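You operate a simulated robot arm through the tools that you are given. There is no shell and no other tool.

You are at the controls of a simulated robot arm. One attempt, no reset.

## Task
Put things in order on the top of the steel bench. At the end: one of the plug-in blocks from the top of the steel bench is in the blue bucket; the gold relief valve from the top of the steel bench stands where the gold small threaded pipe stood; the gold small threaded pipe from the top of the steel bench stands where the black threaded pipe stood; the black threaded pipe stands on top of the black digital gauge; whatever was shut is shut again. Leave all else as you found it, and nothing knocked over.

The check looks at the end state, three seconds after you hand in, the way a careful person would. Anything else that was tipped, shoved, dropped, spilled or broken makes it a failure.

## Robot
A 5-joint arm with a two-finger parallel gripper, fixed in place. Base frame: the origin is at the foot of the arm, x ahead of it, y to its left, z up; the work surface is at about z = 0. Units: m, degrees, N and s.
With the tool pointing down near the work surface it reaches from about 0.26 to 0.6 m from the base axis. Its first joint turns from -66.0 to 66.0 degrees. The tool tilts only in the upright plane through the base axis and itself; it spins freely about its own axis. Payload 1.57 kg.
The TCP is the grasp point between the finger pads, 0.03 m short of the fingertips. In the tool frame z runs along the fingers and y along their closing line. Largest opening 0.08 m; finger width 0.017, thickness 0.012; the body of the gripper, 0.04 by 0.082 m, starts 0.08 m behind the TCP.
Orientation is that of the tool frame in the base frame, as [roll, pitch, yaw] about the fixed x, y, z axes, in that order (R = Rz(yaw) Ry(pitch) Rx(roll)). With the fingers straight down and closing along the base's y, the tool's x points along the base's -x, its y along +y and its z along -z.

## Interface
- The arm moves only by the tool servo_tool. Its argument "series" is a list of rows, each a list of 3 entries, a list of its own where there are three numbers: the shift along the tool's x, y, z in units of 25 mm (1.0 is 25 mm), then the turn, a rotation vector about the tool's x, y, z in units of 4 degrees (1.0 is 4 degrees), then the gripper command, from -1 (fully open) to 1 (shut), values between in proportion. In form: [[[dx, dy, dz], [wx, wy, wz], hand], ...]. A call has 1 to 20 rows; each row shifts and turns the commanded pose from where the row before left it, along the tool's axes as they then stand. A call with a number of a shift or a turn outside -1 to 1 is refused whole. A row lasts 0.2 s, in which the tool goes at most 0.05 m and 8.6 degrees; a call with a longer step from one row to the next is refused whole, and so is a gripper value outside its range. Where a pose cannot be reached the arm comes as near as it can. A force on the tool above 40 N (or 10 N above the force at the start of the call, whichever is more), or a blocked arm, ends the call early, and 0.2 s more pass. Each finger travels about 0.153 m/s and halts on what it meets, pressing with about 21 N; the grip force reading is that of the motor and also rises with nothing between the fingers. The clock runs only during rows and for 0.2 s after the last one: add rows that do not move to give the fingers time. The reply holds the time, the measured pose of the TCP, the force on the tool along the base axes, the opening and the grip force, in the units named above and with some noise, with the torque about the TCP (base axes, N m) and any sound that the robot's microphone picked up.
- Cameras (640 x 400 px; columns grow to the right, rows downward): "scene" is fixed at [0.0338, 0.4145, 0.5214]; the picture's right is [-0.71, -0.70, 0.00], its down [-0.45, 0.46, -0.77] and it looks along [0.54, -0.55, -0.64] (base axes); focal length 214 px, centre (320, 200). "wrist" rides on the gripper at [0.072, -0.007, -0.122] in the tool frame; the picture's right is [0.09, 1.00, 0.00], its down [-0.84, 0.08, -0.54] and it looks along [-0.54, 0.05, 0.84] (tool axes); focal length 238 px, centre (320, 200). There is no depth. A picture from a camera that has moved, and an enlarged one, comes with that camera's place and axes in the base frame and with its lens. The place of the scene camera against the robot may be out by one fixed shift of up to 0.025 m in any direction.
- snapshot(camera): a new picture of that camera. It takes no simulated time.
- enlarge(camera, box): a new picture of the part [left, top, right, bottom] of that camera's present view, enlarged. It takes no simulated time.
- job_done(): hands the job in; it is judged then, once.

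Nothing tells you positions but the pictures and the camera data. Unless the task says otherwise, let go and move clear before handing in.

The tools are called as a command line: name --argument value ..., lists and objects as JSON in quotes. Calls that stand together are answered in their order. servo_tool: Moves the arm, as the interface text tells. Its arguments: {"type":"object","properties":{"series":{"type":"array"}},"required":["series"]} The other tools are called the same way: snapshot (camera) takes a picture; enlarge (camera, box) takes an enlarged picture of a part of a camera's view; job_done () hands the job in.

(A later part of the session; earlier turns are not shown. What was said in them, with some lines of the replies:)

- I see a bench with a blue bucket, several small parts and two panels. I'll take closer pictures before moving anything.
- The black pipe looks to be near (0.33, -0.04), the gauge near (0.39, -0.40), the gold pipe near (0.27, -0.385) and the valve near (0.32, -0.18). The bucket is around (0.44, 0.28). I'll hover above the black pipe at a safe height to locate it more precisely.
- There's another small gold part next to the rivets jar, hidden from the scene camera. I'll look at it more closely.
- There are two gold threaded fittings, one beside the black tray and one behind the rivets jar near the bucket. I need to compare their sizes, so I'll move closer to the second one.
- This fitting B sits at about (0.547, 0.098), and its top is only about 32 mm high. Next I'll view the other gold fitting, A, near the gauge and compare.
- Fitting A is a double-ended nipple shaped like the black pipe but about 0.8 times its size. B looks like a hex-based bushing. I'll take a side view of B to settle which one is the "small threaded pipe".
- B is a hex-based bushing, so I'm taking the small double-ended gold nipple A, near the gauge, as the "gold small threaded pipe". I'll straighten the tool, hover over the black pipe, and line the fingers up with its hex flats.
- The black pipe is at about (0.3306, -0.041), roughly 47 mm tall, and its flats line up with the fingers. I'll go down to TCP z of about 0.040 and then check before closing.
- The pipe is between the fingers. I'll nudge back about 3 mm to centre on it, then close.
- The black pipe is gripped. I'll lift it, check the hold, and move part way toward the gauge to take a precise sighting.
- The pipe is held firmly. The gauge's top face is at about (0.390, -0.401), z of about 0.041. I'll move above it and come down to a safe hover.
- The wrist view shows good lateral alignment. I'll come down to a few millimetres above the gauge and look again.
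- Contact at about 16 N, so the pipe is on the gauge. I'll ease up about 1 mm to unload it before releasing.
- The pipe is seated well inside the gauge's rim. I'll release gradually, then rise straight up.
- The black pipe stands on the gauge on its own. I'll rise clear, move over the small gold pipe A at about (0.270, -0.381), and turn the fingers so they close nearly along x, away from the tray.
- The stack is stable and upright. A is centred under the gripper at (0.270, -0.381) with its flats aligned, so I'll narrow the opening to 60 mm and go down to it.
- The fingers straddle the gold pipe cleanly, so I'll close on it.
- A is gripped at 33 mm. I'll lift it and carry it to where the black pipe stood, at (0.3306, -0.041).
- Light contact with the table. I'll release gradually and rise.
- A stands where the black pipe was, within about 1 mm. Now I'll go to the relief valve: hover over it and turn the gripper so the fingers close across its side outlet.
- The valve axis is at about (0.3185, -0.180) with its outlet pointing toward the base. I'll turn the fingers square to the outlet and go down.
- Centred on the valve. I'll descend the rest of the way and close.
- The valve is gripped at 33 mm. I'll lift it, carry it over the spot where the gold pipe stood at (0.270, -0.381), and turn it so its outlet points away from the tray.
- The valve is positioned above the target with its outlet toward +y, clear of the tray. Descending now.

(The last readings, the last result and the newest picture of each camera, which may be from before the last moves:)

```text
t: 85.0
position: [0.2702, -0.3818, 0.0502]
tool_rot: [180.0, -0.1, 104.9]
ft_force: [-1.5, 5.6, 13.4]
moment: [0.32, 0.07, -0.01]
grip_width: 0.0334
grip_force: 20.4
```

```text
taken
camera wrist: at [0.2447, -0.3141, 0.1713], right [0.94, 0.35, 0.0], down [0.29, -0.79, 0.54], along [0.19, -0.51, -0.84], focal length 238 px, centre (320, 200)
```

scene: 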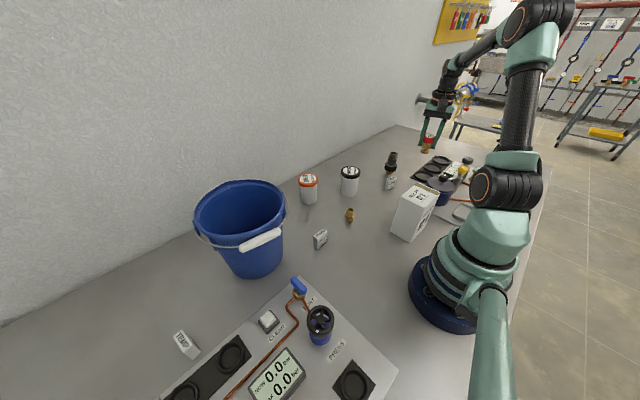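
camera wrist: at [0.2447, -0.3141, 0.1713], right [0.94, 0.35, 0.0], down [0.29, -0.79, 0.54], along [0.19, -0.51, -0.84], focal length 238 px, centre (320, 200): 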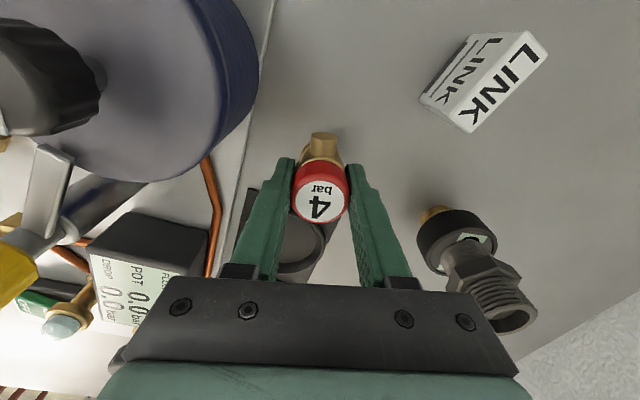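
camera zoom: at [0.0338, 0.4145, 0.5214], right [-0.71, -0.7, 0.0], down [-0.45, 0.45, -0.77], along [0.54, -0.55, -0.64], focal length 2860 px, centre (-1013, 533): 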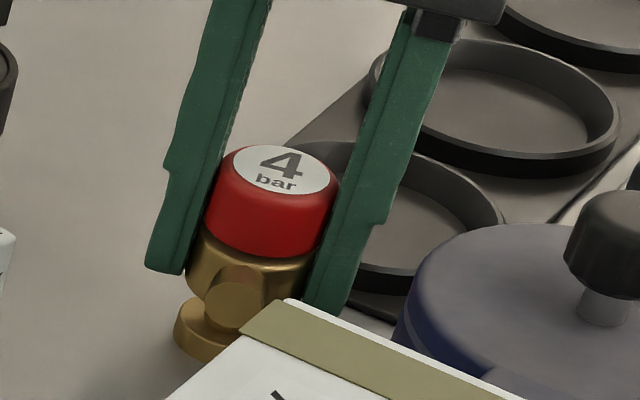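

The base is on the table. I'll unload slightly, release gradually and rise.

servo_tool --series '[[[0, 0, -0.03], [0, 0, 0], 1], [[0, 0, 0], [0, 0, 0], 1], [[0, 0, 0], [0, 0, 0], 0.1], [[0, 0, 0], [0, 0, 0], 0.0], [[0, 0, 0], [0, 0, 0], -0.2], [[0, 0, 0], [0, 0, 0], -0.5], [[0, 0, 0], [0, 0, 0], -0.5], [[0, 0, 0], [0, 0, 0], -0.5]]'

snapshot --camera "wrist"

enlarge --camera "scene" --box '[400, 160, 440, 190]'

```text
t: 86.8
position: [0.2685, -0.3811, 0.0505]
tool_rot: [179.9, -0.1, 104.9]
ft_force: [-0.2, -1.1, -0.3]
moment: [0.0, -0.03, -0.04]
grip_width: 0.0602
grip_force: 0.0
```

```text
taken
camera wrist: at [0.2445, -0.3145, 0.1718], right [0.94, 0.35, 0.0], down [0.29, -0.79, 0.54], along [0.19, -0.51, -0.84], focal length 238 px, centre (320, 200)
```

wrist: 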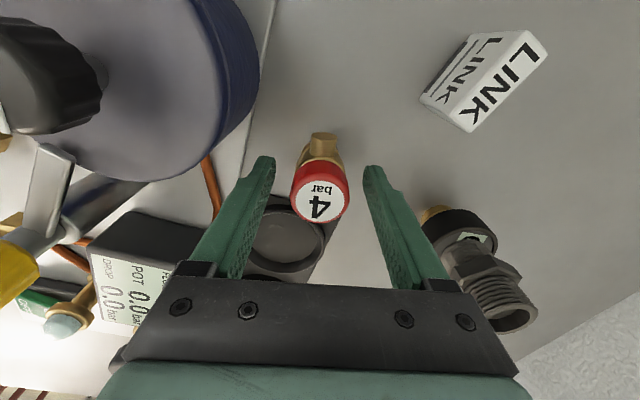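

```text
13.33 times, centred on (420, 175) of scene
camera zoom: at [0.0338, 0.4145, 0.5214], right [-0.71, -0.7, 0.0], down [-0.45, 0.46, -0.77], along [0.54, -0.55, -0.64], focal length 2860 px, centre (-1013, 533)
```

zoom: 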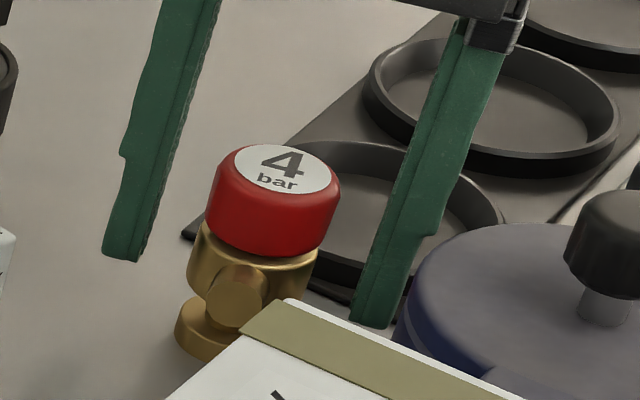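

The valve stands alone on the gold pipe's old spot. I'll rise and head over to the SPEED block near the bucket.

servo_tool --series '[[[0, 0, -0.3], [0, 0, 0], -0.5], [[0, 0, -0.8], [0, 0, 0], -0.5], [[0, 0, -1], [0, 0, 0], -0.5], [[0, 0, -1], [0, 0, 0], -0.5], [[0, 0, -1], [0, 0, 0], -0.5], [[0, 0, -1], [0, 0, 0], -0.5], [[0, 0, -1], [0, 0, 0], -0.5], [[0, 0, -1], [0, 0, 0], -0.5], [[0, 0, 0], [0, 0, 0], -0.5]]'

snapshot --camera "wrist"

servo_tool --series '[[[0.956, 0.385, 0], [0, 0, 0], -0.5], [[0.956, 0.385, 0], [0, 0, 0], -0.5], [[0.956, 0.385, 0], [0, 0, 0], -0.5], [[0.956, 0.385, 0], [0, 0, 0], -0.5], [[0.956, 0.385, 0], [0, 0, 0], -0.5], [[0.956, 0.385, 0], [0, 0, 0], -0.5], [[0.956, 0.385, 0], [0, 0, 0], -0.5], [[0.956, 0.385, 0], [0, 0, 0], -0.5], [[0.956, 0.385, 0], [0, 0, 0], -0.5], [[0.956, 0.385, 0], [0, 0, 0], -0.5], [[0.956, 0.385, 0], [0, 0, 0], -0.5], [[0.956, 0.385, 0], [0, 0, 0], -0.5], [[0.956, 0.385, 0], [0, 0, 0], -0.5], [[0.956, 0.385, 0], [0, 0, 0], -0.5], [[0.956, 0.385, 0], [0, 0, 0], -0.5], [[0.956, 0.385, 0], [0, 0, 0], -0.5], [[0.956, 0.385, 0], [0, 0, 0], -0.5], [[0.956, 0.385, 0], [0, 0, 0], -0.5], [[0.956, 0.385, 0], [0, 0, 0], -0.5], [[0, 0, 0], [0, 0, 0], -0.5]]'

snapshot --camera "wrist"

snapshot --camera "scene"

```text
t: 88.8
position: [0.2703, -0.383, 0.2284]
tool_rot: [180.0, 0.0, 105.0]
ft_force: [-0.2, 0.4, 0.1]
moment: [-0.02, -0.02, 0.0]
grip_width: 0.0598
grip_force: 0.0
```

```text
taken
camera wrist: at [0.2447, -0.3151, 0.3496], right [0.94, 0.35, 0.0], down [0.29, -0.79, 0.54], along [0.19, -0.51, -0.84], focal length 238 px, centre (320, 200)
```

wrist: 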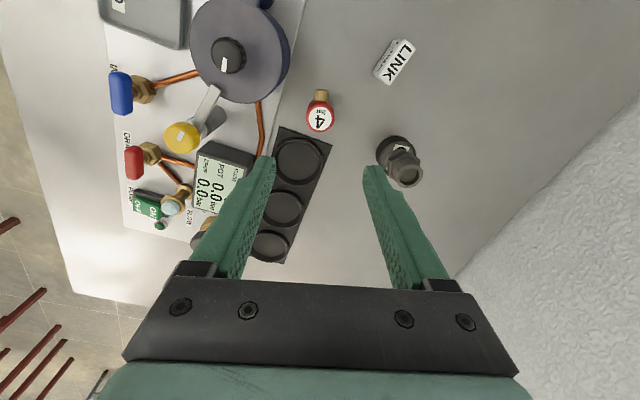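

```text
t: 93.0
position: [0.328, 0.1044, 0.2272]
tool_rot: [-179.9, 0.0, 105.0]
ft_force: [-0.2, 0.7, 0.2]
moment: [-0.01, 0.02, 0.01]
grip_width: 0.0601
grip_force: 0.0
```

```text
taken
camera wrist: at [0.3032, 0.1724, 0.3486], right [0.94, 0.35, 0.0], down [0.29, -0.79, 0.54], along [0.19, -0.51, -0.84], focal length 238 px, centre (320, 200)
```

wrist: 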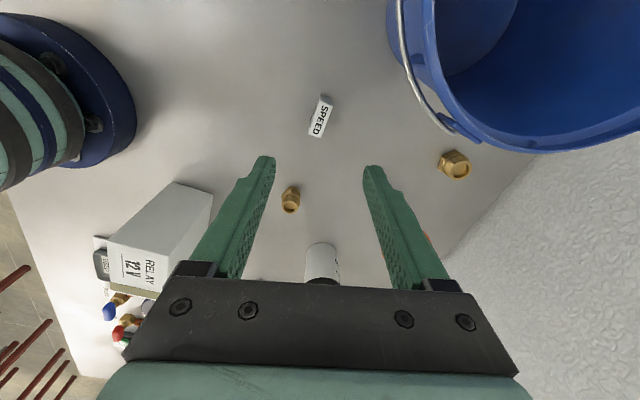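

```text
taken
```

scene: 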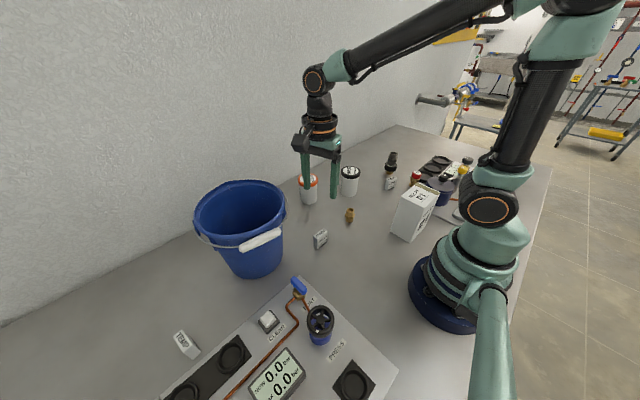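

enlarge --camera "wrist" --box '[285, 85, 355, 145]'

enlarge --camera "scene" --box '[300, 220, 340, 255]'

enlarge --camera "wrist" --box '[360, 0, 640, 200]'

enlarge --camera "scene" --box '[340, 140, 460, 230]'

```text
6.67 times, centred on (320, 115) of wrist
camera zoom: at [0.3032, 0.1724, 0.3486], right [0.94, 0.35, 0.0], down [0.29, -0.79, 0.54], along [0.19, -0.51, -0.84], focal length 1589 px, centre (320, 767)
```

zoom: 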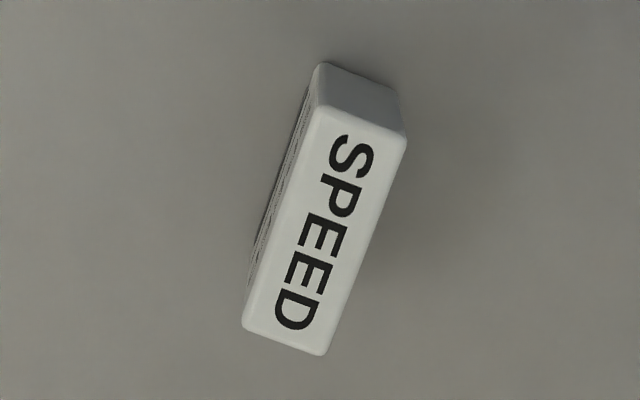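

```text
11.43 times, centred on (320, 238) of scene
camera zoom: at [0.0338, 0.4145, 0.5214], right [-0.71, -0.7, 0.0], down [-0.45, 0.46, -0.77], along [0.54, -0.55, -0.64], focal length 2451 px, centre (320, -229)
```

zoom: 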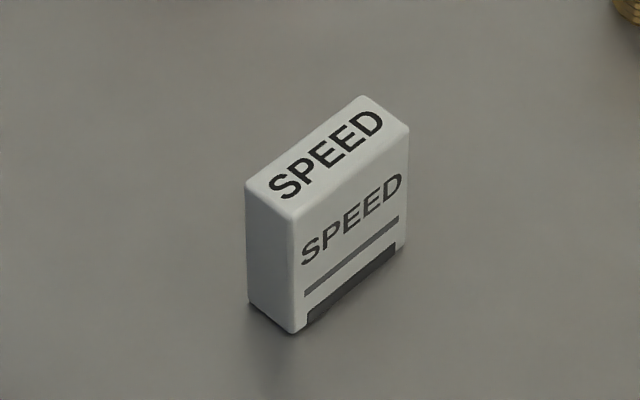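

```text
2.00 times, centred on (500, 100) of wrist
camera zoom: at [0.3032, 0.1724, 0.3486], right [0.94, 0.35, 0.0], down [0.29, -0.79, 0.54], along [0.19, -0.51, -0.84], focal length 477 px, centre (-40, 400)
```

zoom: 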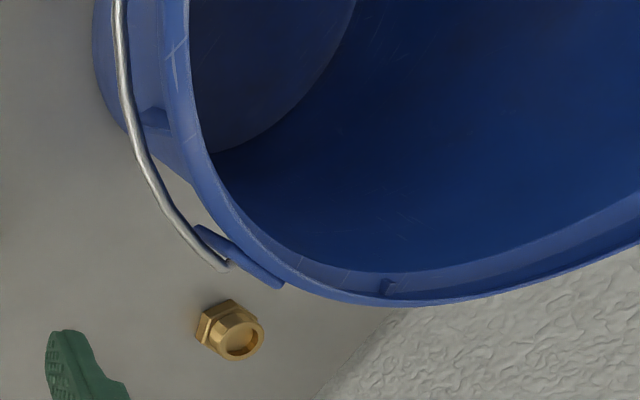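

```text
4.44 times, centred on (400, 185) of scene
camera zoom: at [0.0338, 0.4145, 0.5214], right [-0.71, -0.7, 0.0], down [-0.45, 0.46, -0.77], along [0.54, -0.55, -0.64], focal length 953 px, centre (-36, 267)
```

zoom: 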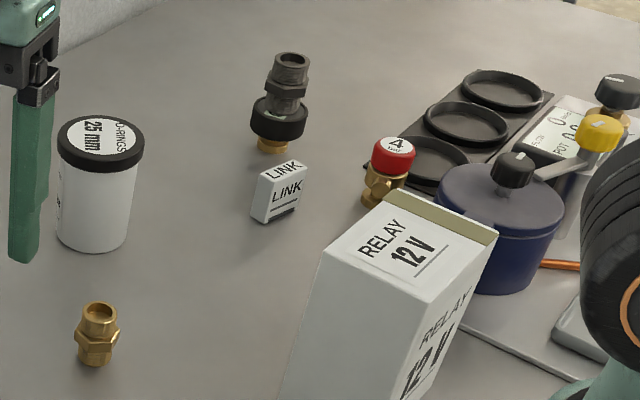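

All three parts look right. SPEED is at about (0.331, 0.099), 43 mm long along y. I'll turn the gripper so the camera faces the base and the fingers close along y.

servo_tool --series '[[[0, 0, 0], [0, 0, -0.987], -1], [[0, 0, 0], [0, 0, -0.987], -1], [[0, 0, 0], [0, 0, -0.987], -1], [[0, 0, 0], [0, 0, -0.987], -1], [[0, 0, 0], [0, 0, -0.987], -1], [[0, 0, 0], [0, 0, -0.987], -1], [[0, 0, 0], [0, 0, -0.987], -1], [[0, 0, 0], [0, 0, -0.987], -1], [[0, 0, 0], [0, 0, -0.987], -1], [[0, 0, 0], [0, 0, -0.987], -1], [[0, 0, 0], [0, 0, -0.987], -1], [[0, 0, 0], [0, 0, -0.987], -1], [[0, 0, 0], [0, 0, -0.987], -1], [[0, 0, 0], [0, 0, -0.987], -1], [[0, 0, 0], [0, 0, -0.987], -1], [[0, 0, 0], [0, 0, -0.987], -1], [[0, 0, 0], [0, 0, -0.987], -1], [[0, 0, 0], [0, 0, -0.987], -1], [[0, 0, 0], [0, 0, -0.987], -1], [[0, 0, 0], [0, 0, 0], -1]]'

servo_tool --series '[[[-0.088, -0.232, 0.7], [0, 0, 0], -1], [[0, 0, 0.7], [0, 0, 0], -1], [[0, 0, 0.6], [0, 0, 0], -1], [[0, 0, 0], [0, 0, 0], -1], [[0, 0, 0], [0, 0, 0], -1]]'

snapshot --camera "wrist"

enlarge --camera "wrist" --box '[270, 70, 370, 170]'

```text
t: 97.2
position: [0.328, 0.105, 0.2258]
tool_rot: [179.9, -0.1, -180.0]
ft_force: [-1.0, -0.5, 0.5]
moment: [0.02, 0.03, 0.03]
grip_width: 0.08
grip_force: 0.0
```

```text
t: 98.4
position: [0.3311, 0.0967, 0.1786]
tool_rot: [180.0, -0.1, -179.9]
ft_force: [-0.6, 0.4, 1.1]
moment: [0.01, -0.03, 0.03]
grip_width: 0.08
grip_force: 0.0
```

```text
taken
camera wrist: at [0.2589, 0.0901, 0.2997], right [-0.09, 1.0, 0.0], down [0.84, 0.08, 0.54], along [0.54, 0.05, -0.84], focal length 238 px, centre (320, 200)
```

wrist: 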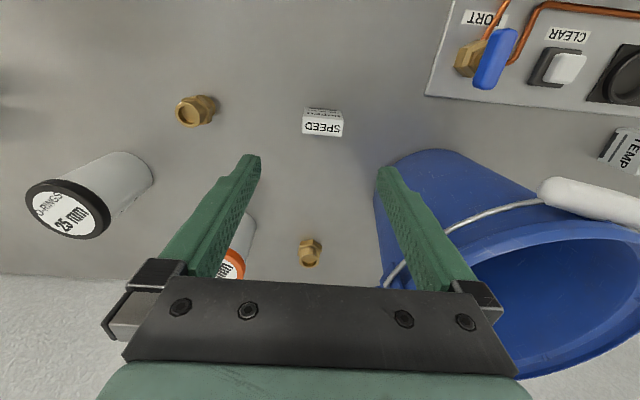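

```text
4.00 times, centred on (320, 120) of wrist
camera zoom: at [0.2589, 0.0901, 0.2997], right [-0.09, 1.0, 0.0], down [0.84, 0.08, 0.54], along [0.54, 0.05, -0.84], focal length 953 px, centre (320, 520)
```

zoom: 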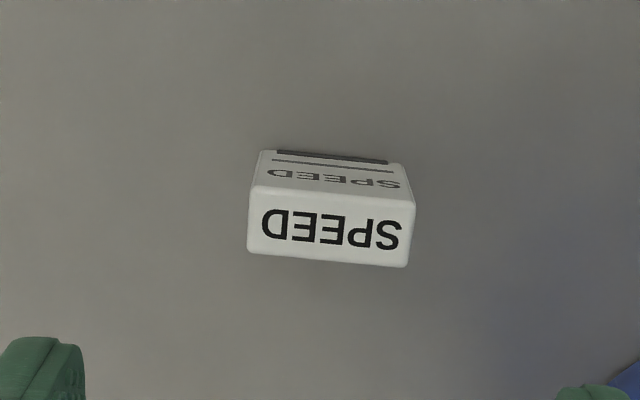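

servo_tool --series '[[[-0.04, 0.1, 0.9], [0, 0, 0], -1], [[0, 0, 0.9], [0, 0, 0], -1], [[0, 0, 0.9], [0, 0, 0], -1], [[0, 0, 0.9], [0, 0, 0], -1], [[0, 0, 0.9], [0, 0, 0], -1], [[0, 0, 0.7], [0, 0, 0], -1], [[0, 0, 0.48], [0, 0, 0], -1], [[0, 0, 0], [0, 0, 0], -1], [[0, 0, 0], [0, 0, 0], -1]]'

snapshot --camera "wrist"

enlarge --camera "scene" --box '[280, 190, 360, 260]'

```text
t: 100.4
position: [0.3314, 0.0997, 0.0366]
tool_rot: [179.9, -0.1, -179.9]
ft_force: [-0.2, -0.2, -0.1]
moment: [-0.03, 0.0, -0.03]
grip_width: 0.08
grip_force: 0.0
```

```text
taken
camera wrist: at [0.2592, 0.0927, 0.1579], right [-0.09, 1.0, 0.0], down [0.84, 0.08, 0.54], along [0.54, 0.05, -0.84], focal length 238 px, centre (320, 200)
```

wrist: 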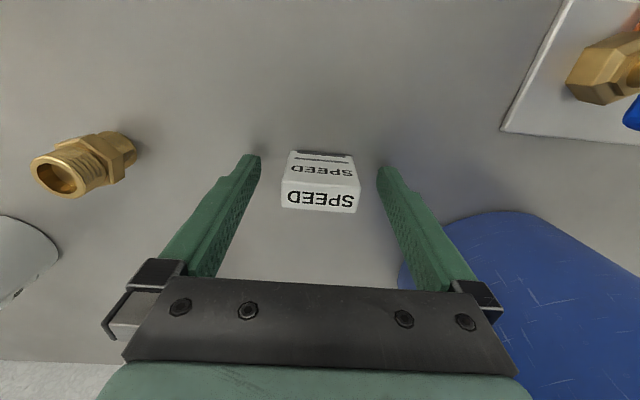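

```text
5.71 times, centred on (320, 225) of scene
camera zoom: at [0.0338, 0.4145, 0.5214], right [-0.71, -0.7, 0.0], down [-0.45, 0.46, -0.77], along [0.54, -0.55, -0.64], focal length 1226 px, centre (320, 57)
```

zoom: 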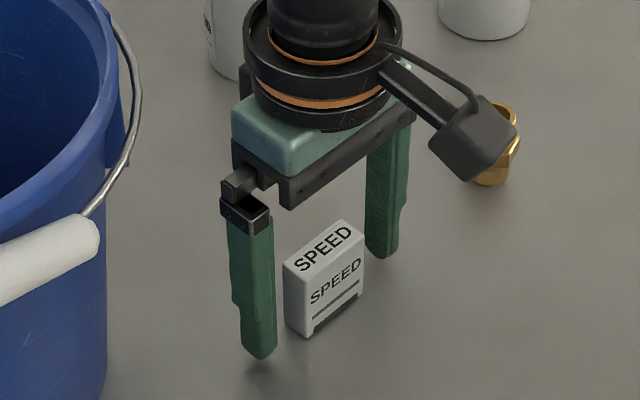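

servo_tool --series '[[[-0.05, 0, 0], [0, 0, 0], -0.6], [[0, 0, 0], [0, 0, 0], -0.2], [[0, 0, 0], [0, 0, 0], 0.2], [[0, 0, 0], [0, 0, 0], 1], [[0, 0, 0], [0, 0, 0], 1], [[0, 0, 0], [0, 0, 0], 1], [[0, 0, 0], [0, 0, 0], 1]]'

snapshot --camera "wrist"

```text
t: 102.0
position: [0.3327, 0.0993, 0.0365]
tool_rot: [180.0, -0.1, -179.9]
ft_force: [-0.5, 0.1, 0.2]
moment: [-0.03, 0.0, -0.02]
grip_width: 0.0437
grip_force: 21.3
```

```text
taken
camera wrist: at [0.2603, 0.0931, 0.1576], right [-0.09, 1.0, 0.0], down [0.84, 0.08, 0.54], along [0.54, 0.05, -0.84], focal length 238 px, centre (320, 200)
```

wrist: 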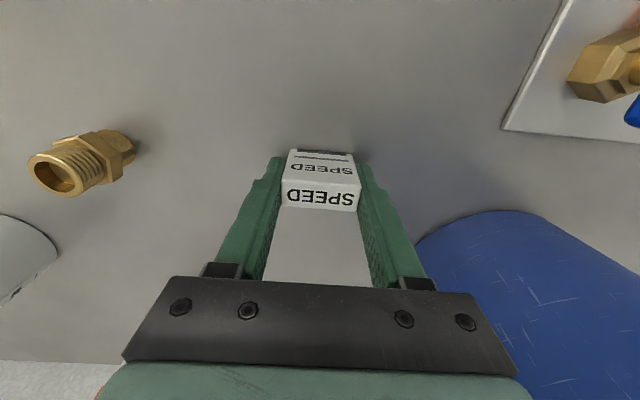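

Gripped SPEED at 43.7 mm. I'll lift straight up well above the bucket rim and take a sighting of the bucket.

servo_tool --series '[[[0, 0, -0.4], [0, 0, 0], 1], [[0, 0, -0.95], [0, 0, 0], 1], [[0, 0, -0.95], [0, 0, 0], 1], [[0, 0, -0.95], [0, 0, 0], 1], [[0, 0, -0.95], [0, 0, 0], 1], [[0, 0, -0.95], [0, 0, 0], 1], [[0, 0, -0.95], [0, 0, 0], 1], [[0, 0, -0.95], [0, 0, 0], 1], [[0, 0, -0.95], [0, 0, 0], 1], [[0, 0, -0.95], [0, 0, 0], 1], [[0, 0, -0.95], [0, 0, 0], 1], [[0, 0, -0.95], [0, 0, 0], 1], [[0, 0, 0], [0, 0, 0], 1]]'

snapshot --camera "wrist"

snapshot --camera "scene"

```text
t: 104.8
position: [0.3329, 0.1001, 0.3078]
tool_rot: [180.0, -0.1, -179.9]
ft_force: [-0.7, 0.0, -1.7]
moment: [-0.01, 0.03, -0.05]
grip_width: 0.0437
grip_force: 20.6
```

```text
taken
camera wrist: at [0.2614, 0.0924, 0.429], right [-0.09, 1.0, 0.0], down [0.84, 0.08, 0.54], along [0.54, 0.05, -0.84], focal length 238 px, centre (320, 200)
```

wrist: 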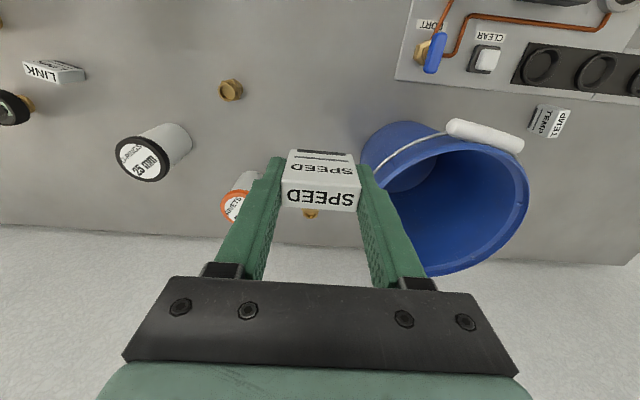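

```text
taken
```

scene: 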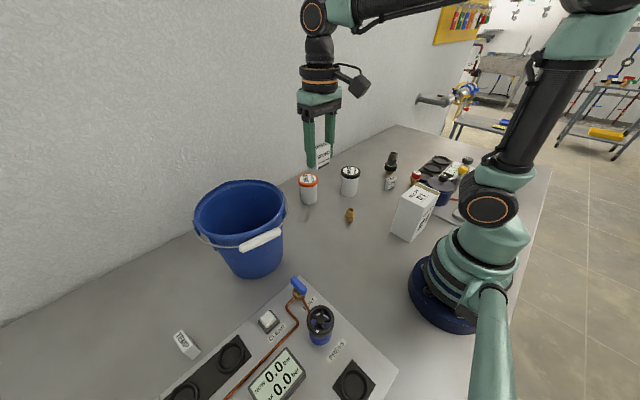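

servo_tool --series '[[[-0.5, 0.8, -0.2], [0, 0, 0], 1], [[-0.5, 0.8, -0.2], [0, 0, 0], 1], [[-0.5, 0.8, -0.2], [0, 0, 0], 1], [[-0.5, 0.8, -0.2], [0, 0, 0], 1], [[-0.5, 0.8, -0.2], [0, 0, 0], 1], [[0, 0, 0], [0, 0, 0], 1], [[0, 0, 0], [0, 0, 0], 1]]'

snapshot --camera "wrist"

enlarge --camera "scene" --box '[180, 80, 360, 290]'

```text
t: 106.4
position: [0.3962, 0.2006, 0.3323]
tool_rot: [179.9, 0.0, -179.9]
ft_force: [0.4, -0.4, -0.5]
moment: [0.0, 0.01, -0.01]
grip_width: 0.0436
grip_force: 20.9
```

```text
taken
camera wrist: at [0.3234, 0.193, 0.4531], right [-0.09, 1.0, 0.0], down [0.84, 0.08, 0.54], along [0.54, 0.05, -0.84], focal length 238 px, centre (320, 200)
```

wrist: 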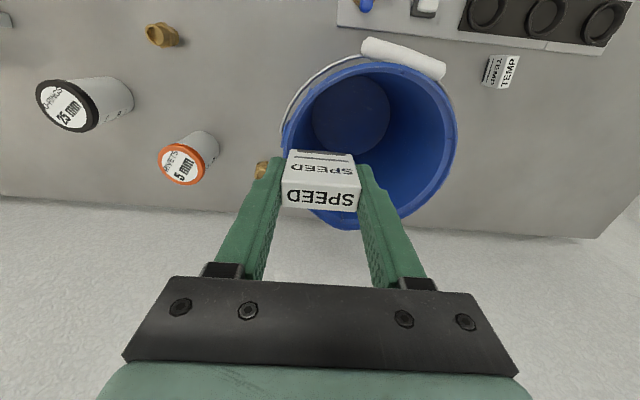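

```text
1.90 times, centred on (270, 185) of scene
camera zoom: at [0.0338, 0.4145, 0.5214], right [-0.71, -0.7, 0.0], down [-0.45, 0.46, -0.77], along [0.54, -0.55, -0.64], focal length 408 px, centre (415, 229)
```

zoom: 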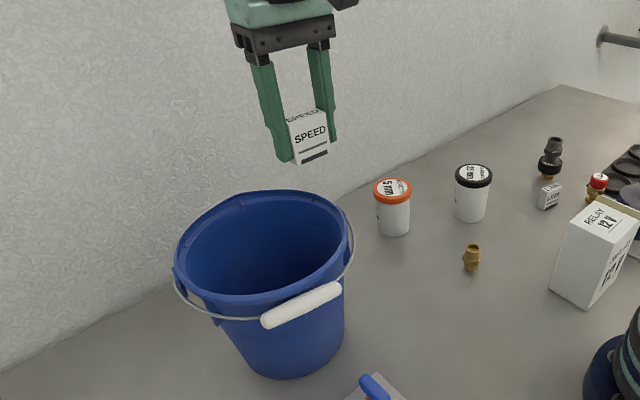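

The bucket's centre is at about (0.422, 0.263), with the rim near z of 0.165 and radius about 0.11. I'll move over the centre and lower the block inside.

servo_tool --series '[[[-0.355, 0.827, 0], [0, 0, 0], 1], [[-0.355, 0.827, 0], [0, 0, 0], 1], [[-0.355, 0.827, 0], [0, 0, 0], 1], [[0, 0, 0.8], [0, 0, 0], 1], [[0, 0, 0.8], [0, 0, 0], 1], [[0, 0, 0.8], [0, 0, 0], 1], [[0, 0, 0], [0, 0, 0], 1], [[0, 0, 0], [0, 0, 0], 1]]'

snapshot --camera "wrist"

enlarge --camera "scene" --box '[160, 80, 340, 290]'

```text
t: 108.2
position: [0.4216, 0.2617, 0.2733]
tool_rot: [-180.0, -0.1, -179.9]
ft_force: [0.0, -0.4, -0.8]
moment: [0.01, 0.01, -0.01]
grip_width: 0.0435
grip_force: 21.0
```

```text
taken
camera wrist: at [0.3489, 0.2557, 0.3955], right [-0.09, 1.0, 0.0], down [0.84, 0.08, 0.54], along [0.54, 0.05, -0.84], focal length 238 px, centre (320, 200)
```

wrist: 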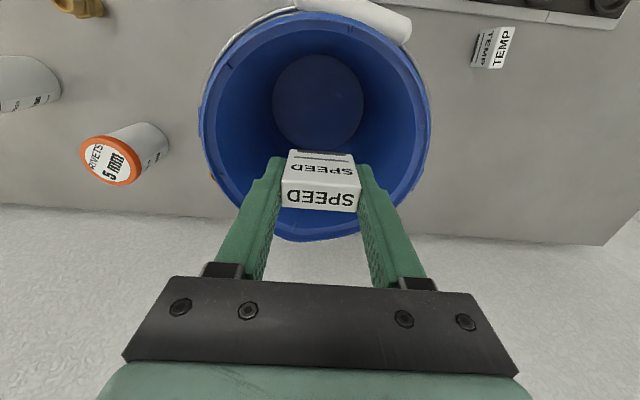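

```text
1.90 times, centred on (250, 185) of scene
camera zoom: at [0.0338, 0.4145, 0.5214], right [-0.71, -0.7, 0.0], down [-0.45, 0.46, -0.77], along [0.54, -0.55, -0.64], focal length 408 px, centre (453, 229)
```

zoom: 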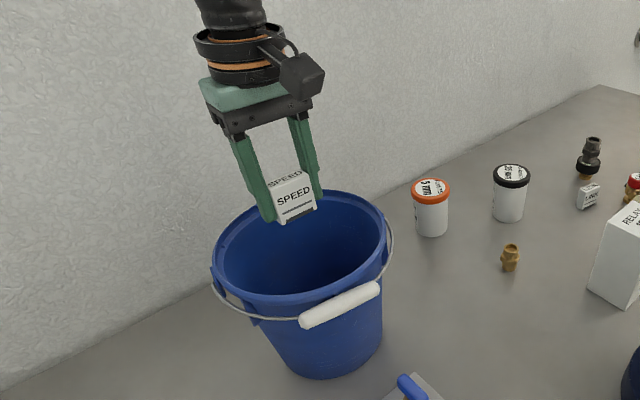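

servo_tool --series '[[[0.1, -0.15, 0.8], [0, 0, 0], 1], [[0, 0, 0.9], [0, 0, 0], 1], [[0, 0, 0.9], [0, 0, 0], 1], [[0, 0, 0.9], [0, 0, 0], 1], [[0, 0, 0.9], [0, 0, 0], 1], [[0, 0, 0.9], [0, 0, 0], 1], [[0, 0, 0], [0, 0, 0], 1], [[0, 0, 0], [0, 0, 0], 1]]'

snapshot --camera "wrist"

enlarge --camera "scene" --box '[160, 110, 320, 290]'

```text
t: 110.0
position: [0.4194, 0.2591, 0.1405]
tool_rot: [179.9, -0.2, -179.9]
ft_force: [0.7, 0.6, -1.4]
moment: [-0.01, -0.01, -0.02]
grip_width: 0.0435
grip_force: 21.4
```

```text
taken
camera wrist: at [0.3471, 0.2516, 0.2619], right [-0.09, 1.0, 0.0], down [0.84, 0.08, 0.54], along [0.54, 0.05, -0.84], focal length 238 px, centre (320, 200)
```

wrist: 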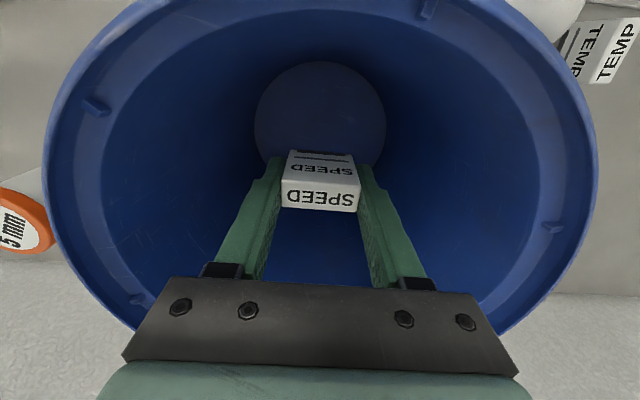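

```text
2.22 times, centred on (240, 200) of scene
camera zoom: at [0.0338, 0.4145, 0.5214], right [-0.71, -0.7, 0.0], down [-0.45, 0.46, -0.77], along [0.54, -0.55, -0.64], focal length 477 px, centre (498, 200)
```

zoom: 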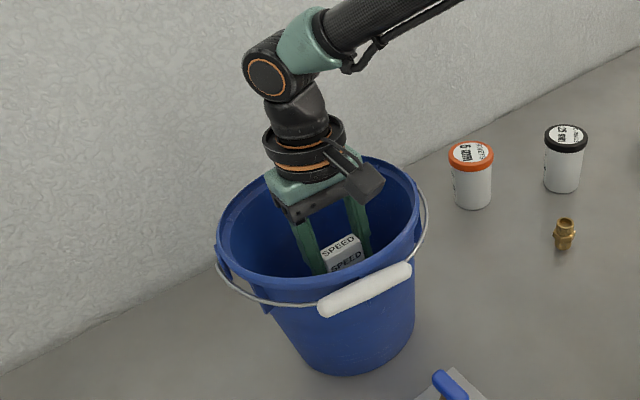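

servo_tool --series '[[[0, 0, 0.5], [0, 0, 0], 1], [[0, 0, 0.5], [0, 0, 0], 1], [[0, 0, 0.4], [0, 0, 0], 1], [[0, 0, 0], [0, 0, 0], 1], [[0, 0, 0], [0, 0, 0], 1]]'

enlarge --camera "scene" --box '[180, 140, 310, 280]'

snapshot --camera "wrist"

```text
t: 111.2
position: [0.4181, 0.2583, 0.1047]
tool_rot: [-180.0, -0.1, -179.9]
ft_force: [0.7, 0.4, -0.8]
moment: [0.01, -0.02, -0.01]
grip_width: 0.0436
grip_force: 21.5
```

```text
2.86 times, centred on (245, 210) of scene
camera zoom: at [0.0338, 0.4145, 0.5214], right [-0.71, -0.7, 0.0], down [-0.45, 0.46, -0.77], along [0.54, -0.55, -0.64], focal length 613 px, centre (534, 171)
```

zoom: 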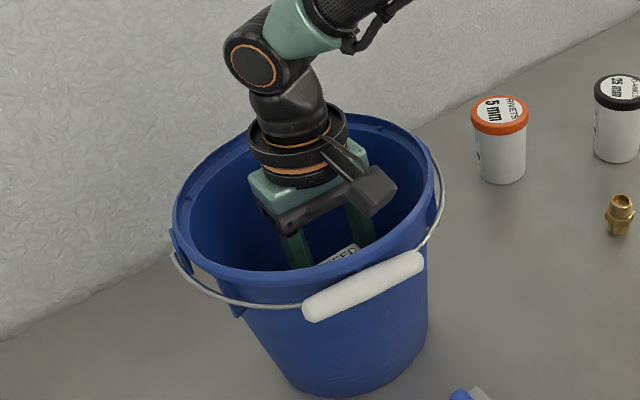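

```text
taken
camera wrist: at [0.347, 0.2521, 0.2268], right [-0.09, 1.0, 0.0], down [0.84, 0.08, 0.54], along [0.54, 0.05, -0.84], focal length 238 px, centre (320, 200)
```

wrist: 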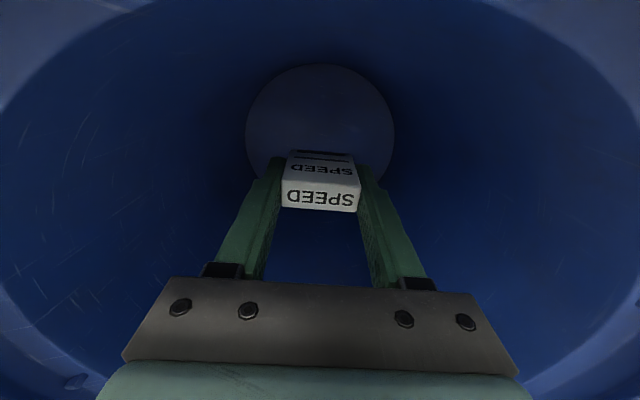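

The gripper is well inside with clearance. I'll lower another 20 mm to shorten the drop, then release.

servo_tool --series '[[[0, 0, 0.4], [0, 0, 0], 1], [[0, 0, 0.4], [0, 0, 0], 1], [[0, 0, 0], [0, 0, 0], 1], [[0, 0, 0], [0, 0, 0], -0.5], [[0, 0, 0], [0, 0, 0], -0.8], [[0, 0, 0], [0, 0, 0], -0.8], [[0, 0, 0], [0, 0, 0], -0.8]]'

snapshot --camera "wrist"

```text
t: 112.8
position: [0.4195, 0.26, 0.0858]
tool_rot: [180.0, -0.2, -179.9]
ft_force: [0.8, -0.3, 0.9]
moment: [0.01, 0.03, 0.03]
grip_width: 0.072
grip_force: 0.1
```

```text
taken
camera wrist: at [0.3474, 0.2526, 0.207], right [-0.09, 1.0, 0.0], down [0.84, 0.08, 0.54], along [0.54, 0.05, -0.84], focal length 238 px, centre (320, 200)
```

wrist: 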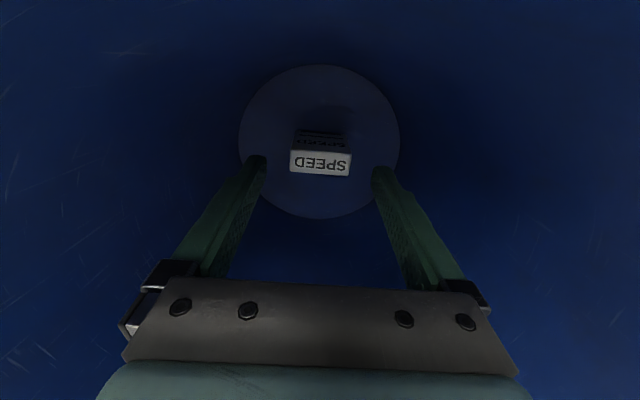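

SPEED landed upright on the bucket floor. I'll withdraw straight up and then inspect everything.

servo_tool --series '[[[0, 0, -0.5], [0, 0, 0], -0.8], [[0, 0, -0.9], [0, 0, 0], -0.8], [[0, 0, -0.9], [0, 0, 0], -0.8], [[0, 0, -0.9], [0, 0, 0], -0.8], [[0, 0, -0.9], [0, 0, 0], -0.8], [[0, 0, -0.9], [0, 0, 0], -0.8], [[0, 0, -0.9], [0, 0, 0], -0.8], [[0, 0, -0.9], [0, 0, 0], -0.8], [[0, 0, -0.9], [0, 0, 0], -0.8], [[0, 0, -0.9], [0, 0, 0], -0.8], [[0, 0, -0.9], [0, 0, 0], -0.8], [[0, 0, 0], [0, 0, 0], -0.8]]'

snapshot --camera "wrist"

snapshot --camera "scene"

```text
t: 115.4
position: [0.4204, 0.2594, 0.3234]
tool_rot: [180.0, 0.0, -179.8]
ft_force: [-0.1, -0.7, -0.1]
moment: [-0.03, 0.0, -0.03]
grip_width: 0.0718
grip_force: 0.0
```

```text
taken
camera wrist: at [0.3478, 0.2529, 0.4448], right [-0.09, 1.0, 0.0], down [0.84, 0.08, 0.54], along [0.54, 0.05, -0.84], focal length 238 px, centre (320, 200)
```

wrist: 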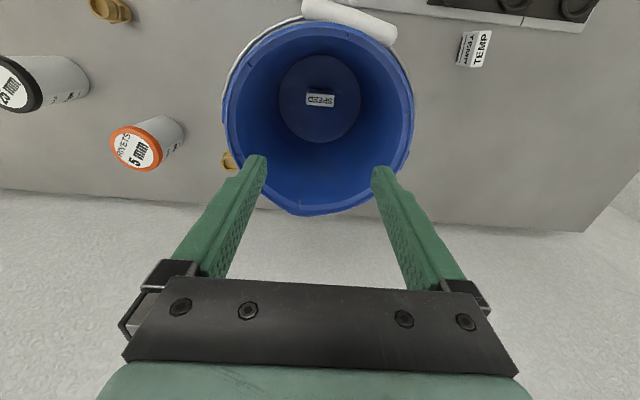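

```text
taken
```

scene: 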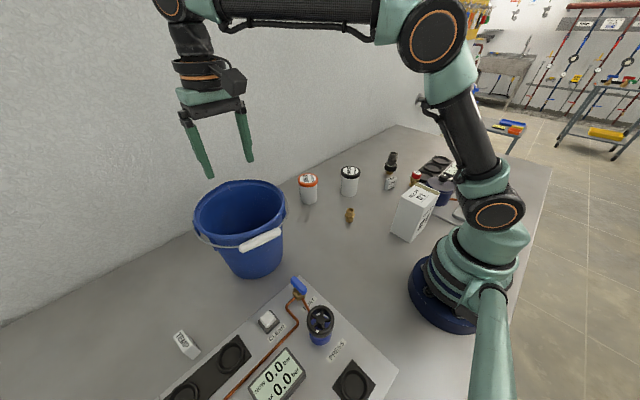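

The block is in the bucket. I'll move the arm back to roughly its starting pose and compare the pictures with the originals.

servo_tool --series '[[[0.312, -0.948, -0.26], [0, 0, 0], -1], [[0.312, -0.948, -0.26], [0, 0, 0], -1], [[0.312, -0.948, -0.26], [0, 0, 0], -1], [[0.312, -0.948, -0.26], [0, 0, 0], -1], [[0.312, -0.948, -0.26], [0, 0, 0], -1], [[0.312, -0.948, -0.26], [0, 0, 0], -1], [[0.312, -0.948, -0.26], [0, 0, 0], -1], [[0.312, -0.948, -0.26], [0, 0, 0], -1], [[0.312, -0.948, -0.26], [0, 0, 0], -1], [[0.312, -0.948, -0.26], [0, 0, 0], -1], [[0.312, -0.948, -0.26], [0, 0, 0], -1], [[0.312, -0.948, -0.26], [0, 0, 0], -1], [[0.312, -0.948, -0.26], [0, 0, 0], -1], [[0.312, -0.948, -0.26], [0, 0, 0], -1], [[0.312, -0.948, -0.26], [0, 0, 0], -1], [[0.312, -0.948, -0.26], [0, 0, 0], -1], [[0.312, -0.948, -0.26], [0, 0, 0], -1], [[0.312, -0.948, -0.26], [0, 0, 0], -1], [[0.312, -0.948, -0.26], [0, 0, 0], -1], [[0.312, -0.948, -0.26], [0, 0, 0], -1]]'

snapshot --camera "wrist"

enlarge --camera "wrist" --box '[200, 60, 480, 235]'

enlarge --camera "scene" --box '[280, 130, 480, 255]'

enlarge --camera "scene" --box '[370, 145, 450, 195]'

enlarge --camera "scene" --box '[160, 200, 400, 400]'

```text
t: 119.6
position: [0.2636, -0.2162, 0.4524]
tool_rot: [180.0, 0.1, -180.0]
ft_force: [-0.1, -0.1, 0.6]
moment: [0.02, 0.0, -0.01]
grip_width: 0.0799
grip_force: 0.1
```

```text
taken
camera wrist: at [0.1912, -0.2232, 0.574], right [-0.09, 1.0, 0.0], down [0.84, 0.08, 0.54], along [0.54, 0.05, -0.84], focal length 238 px, centre (320, 200)
```

wrist: 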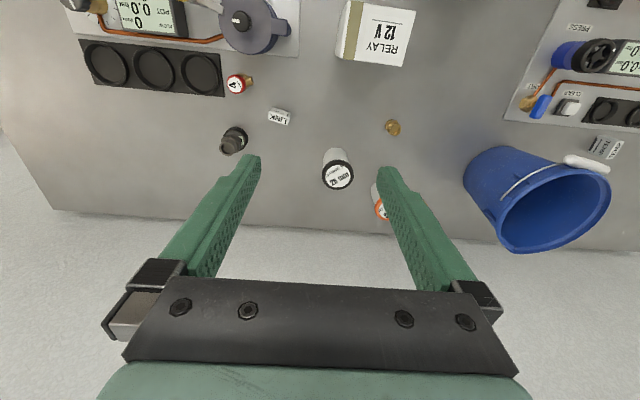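

```text
2.29 times, centred on (340, 148) of wrist
camera zoom: at [0.1912, -0.2232, 0.574], right [-0.09, 1.0, 0.0], down [0.84, 0.08, 0.54], along [0.54, 0.05, -0.84], focal length 545 px, centre (274, 320)
```

zoom: 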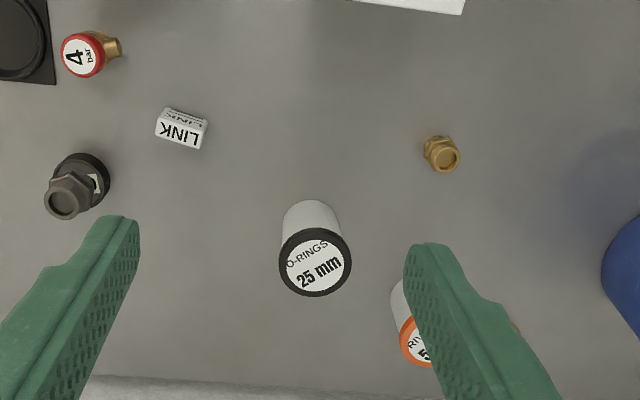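

```text
3.20 times, centred on (380, 192) of scene
camera zoom: at [0.0338, 0.4145, 0.5214], right [-0.71, -0.7, 0.0], down [-0.45, 0.46, -0.77], along [0.54, -0.55, -0.64], focal length 686 px, centre (128, 224)
```

zoom: 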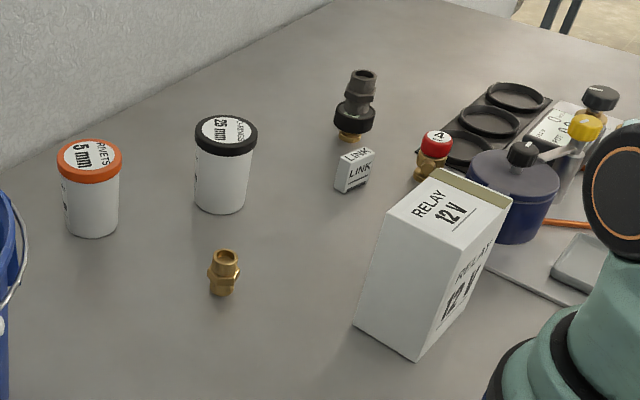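

```text
8.00 times, centred on (410, 170) of scene
camera zoom: at [0.0338, 0.4145, 0.5214], right [-0.71, -0.7, 0.0], down [-0.45, 0.46, -0.77], along [0.54, -0.55, -0.64], focal length 1716 px, centre (-400, 440)
```

zoom: 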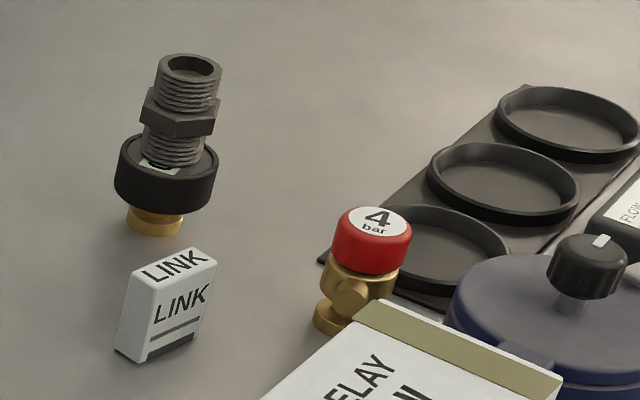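

```text
2.00 times, centred on (280, 300) of scene
camera zoom: at [0.0338, 0.4145, 0.5214], right [-0.71, -0.7, 0.0], down [-0.45, 0.46, -0.77], along [0.54, -0.55, -0.64], focal length 429 px, centre (400, 0)
```

zoom: 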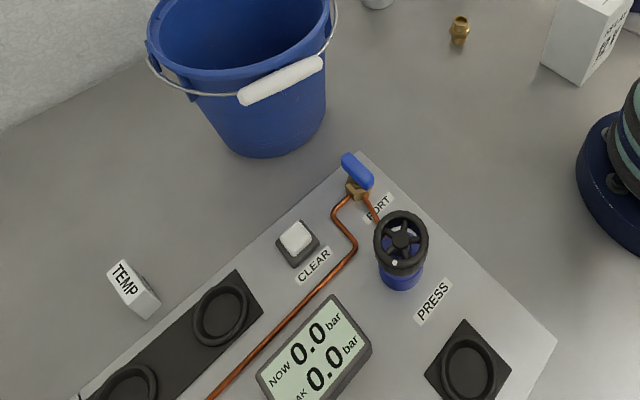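

The pictures match the task:
- **Black pipe:** stands on top of the gauge, which hasn't moved.
- **Small gold pipe:** stands where the black pipe was. I took the double-ended nipple, not the hex bushing behind the rivets jar, as the "small threaded pipe".
- **Relief valve:** stands where the small gold pipe was.
- **SPEED block:** sits in the bucket.

Everything else I compared looks unchanged, nothing was opened, and the arm is clear. I'm handing in now.

job_done

```text
The job is handed in.
```

The job is handed in, and in the last pictures everything was where the task asked. I haven't seen the check's result.

- **Plug-in block:** the SPEED block is on the floor of the blue bucket.
- **Gold relief valve:** it stands where the gold small threaded pipe stood, to within a millimetre or two. Its side outlet now points a different way than before, to keep it clear of the tray.
- **Gold small threaded pipe:** it stands where the black threaded pipe stood, within about 1 mm.
- **Black threaded pipe:** it stands upright on the black digital gauge, a few millimetres off centre at most.

**Main doubt:** there are two small gold threaded parts on the bench, so I had to choose. I took the double-ended one near the tray as the "small threaded pipe", because it has the same shape as the black one but is about 0.8 times its size. The other is a shorter piece with a hex base behind the rivets jar, and I left it alone.

I opened nothing, so there was nothing to shut again. Nothing else looked moved or knocked over when I compared with the first pictures. The gripper is empty and clear of the bench.
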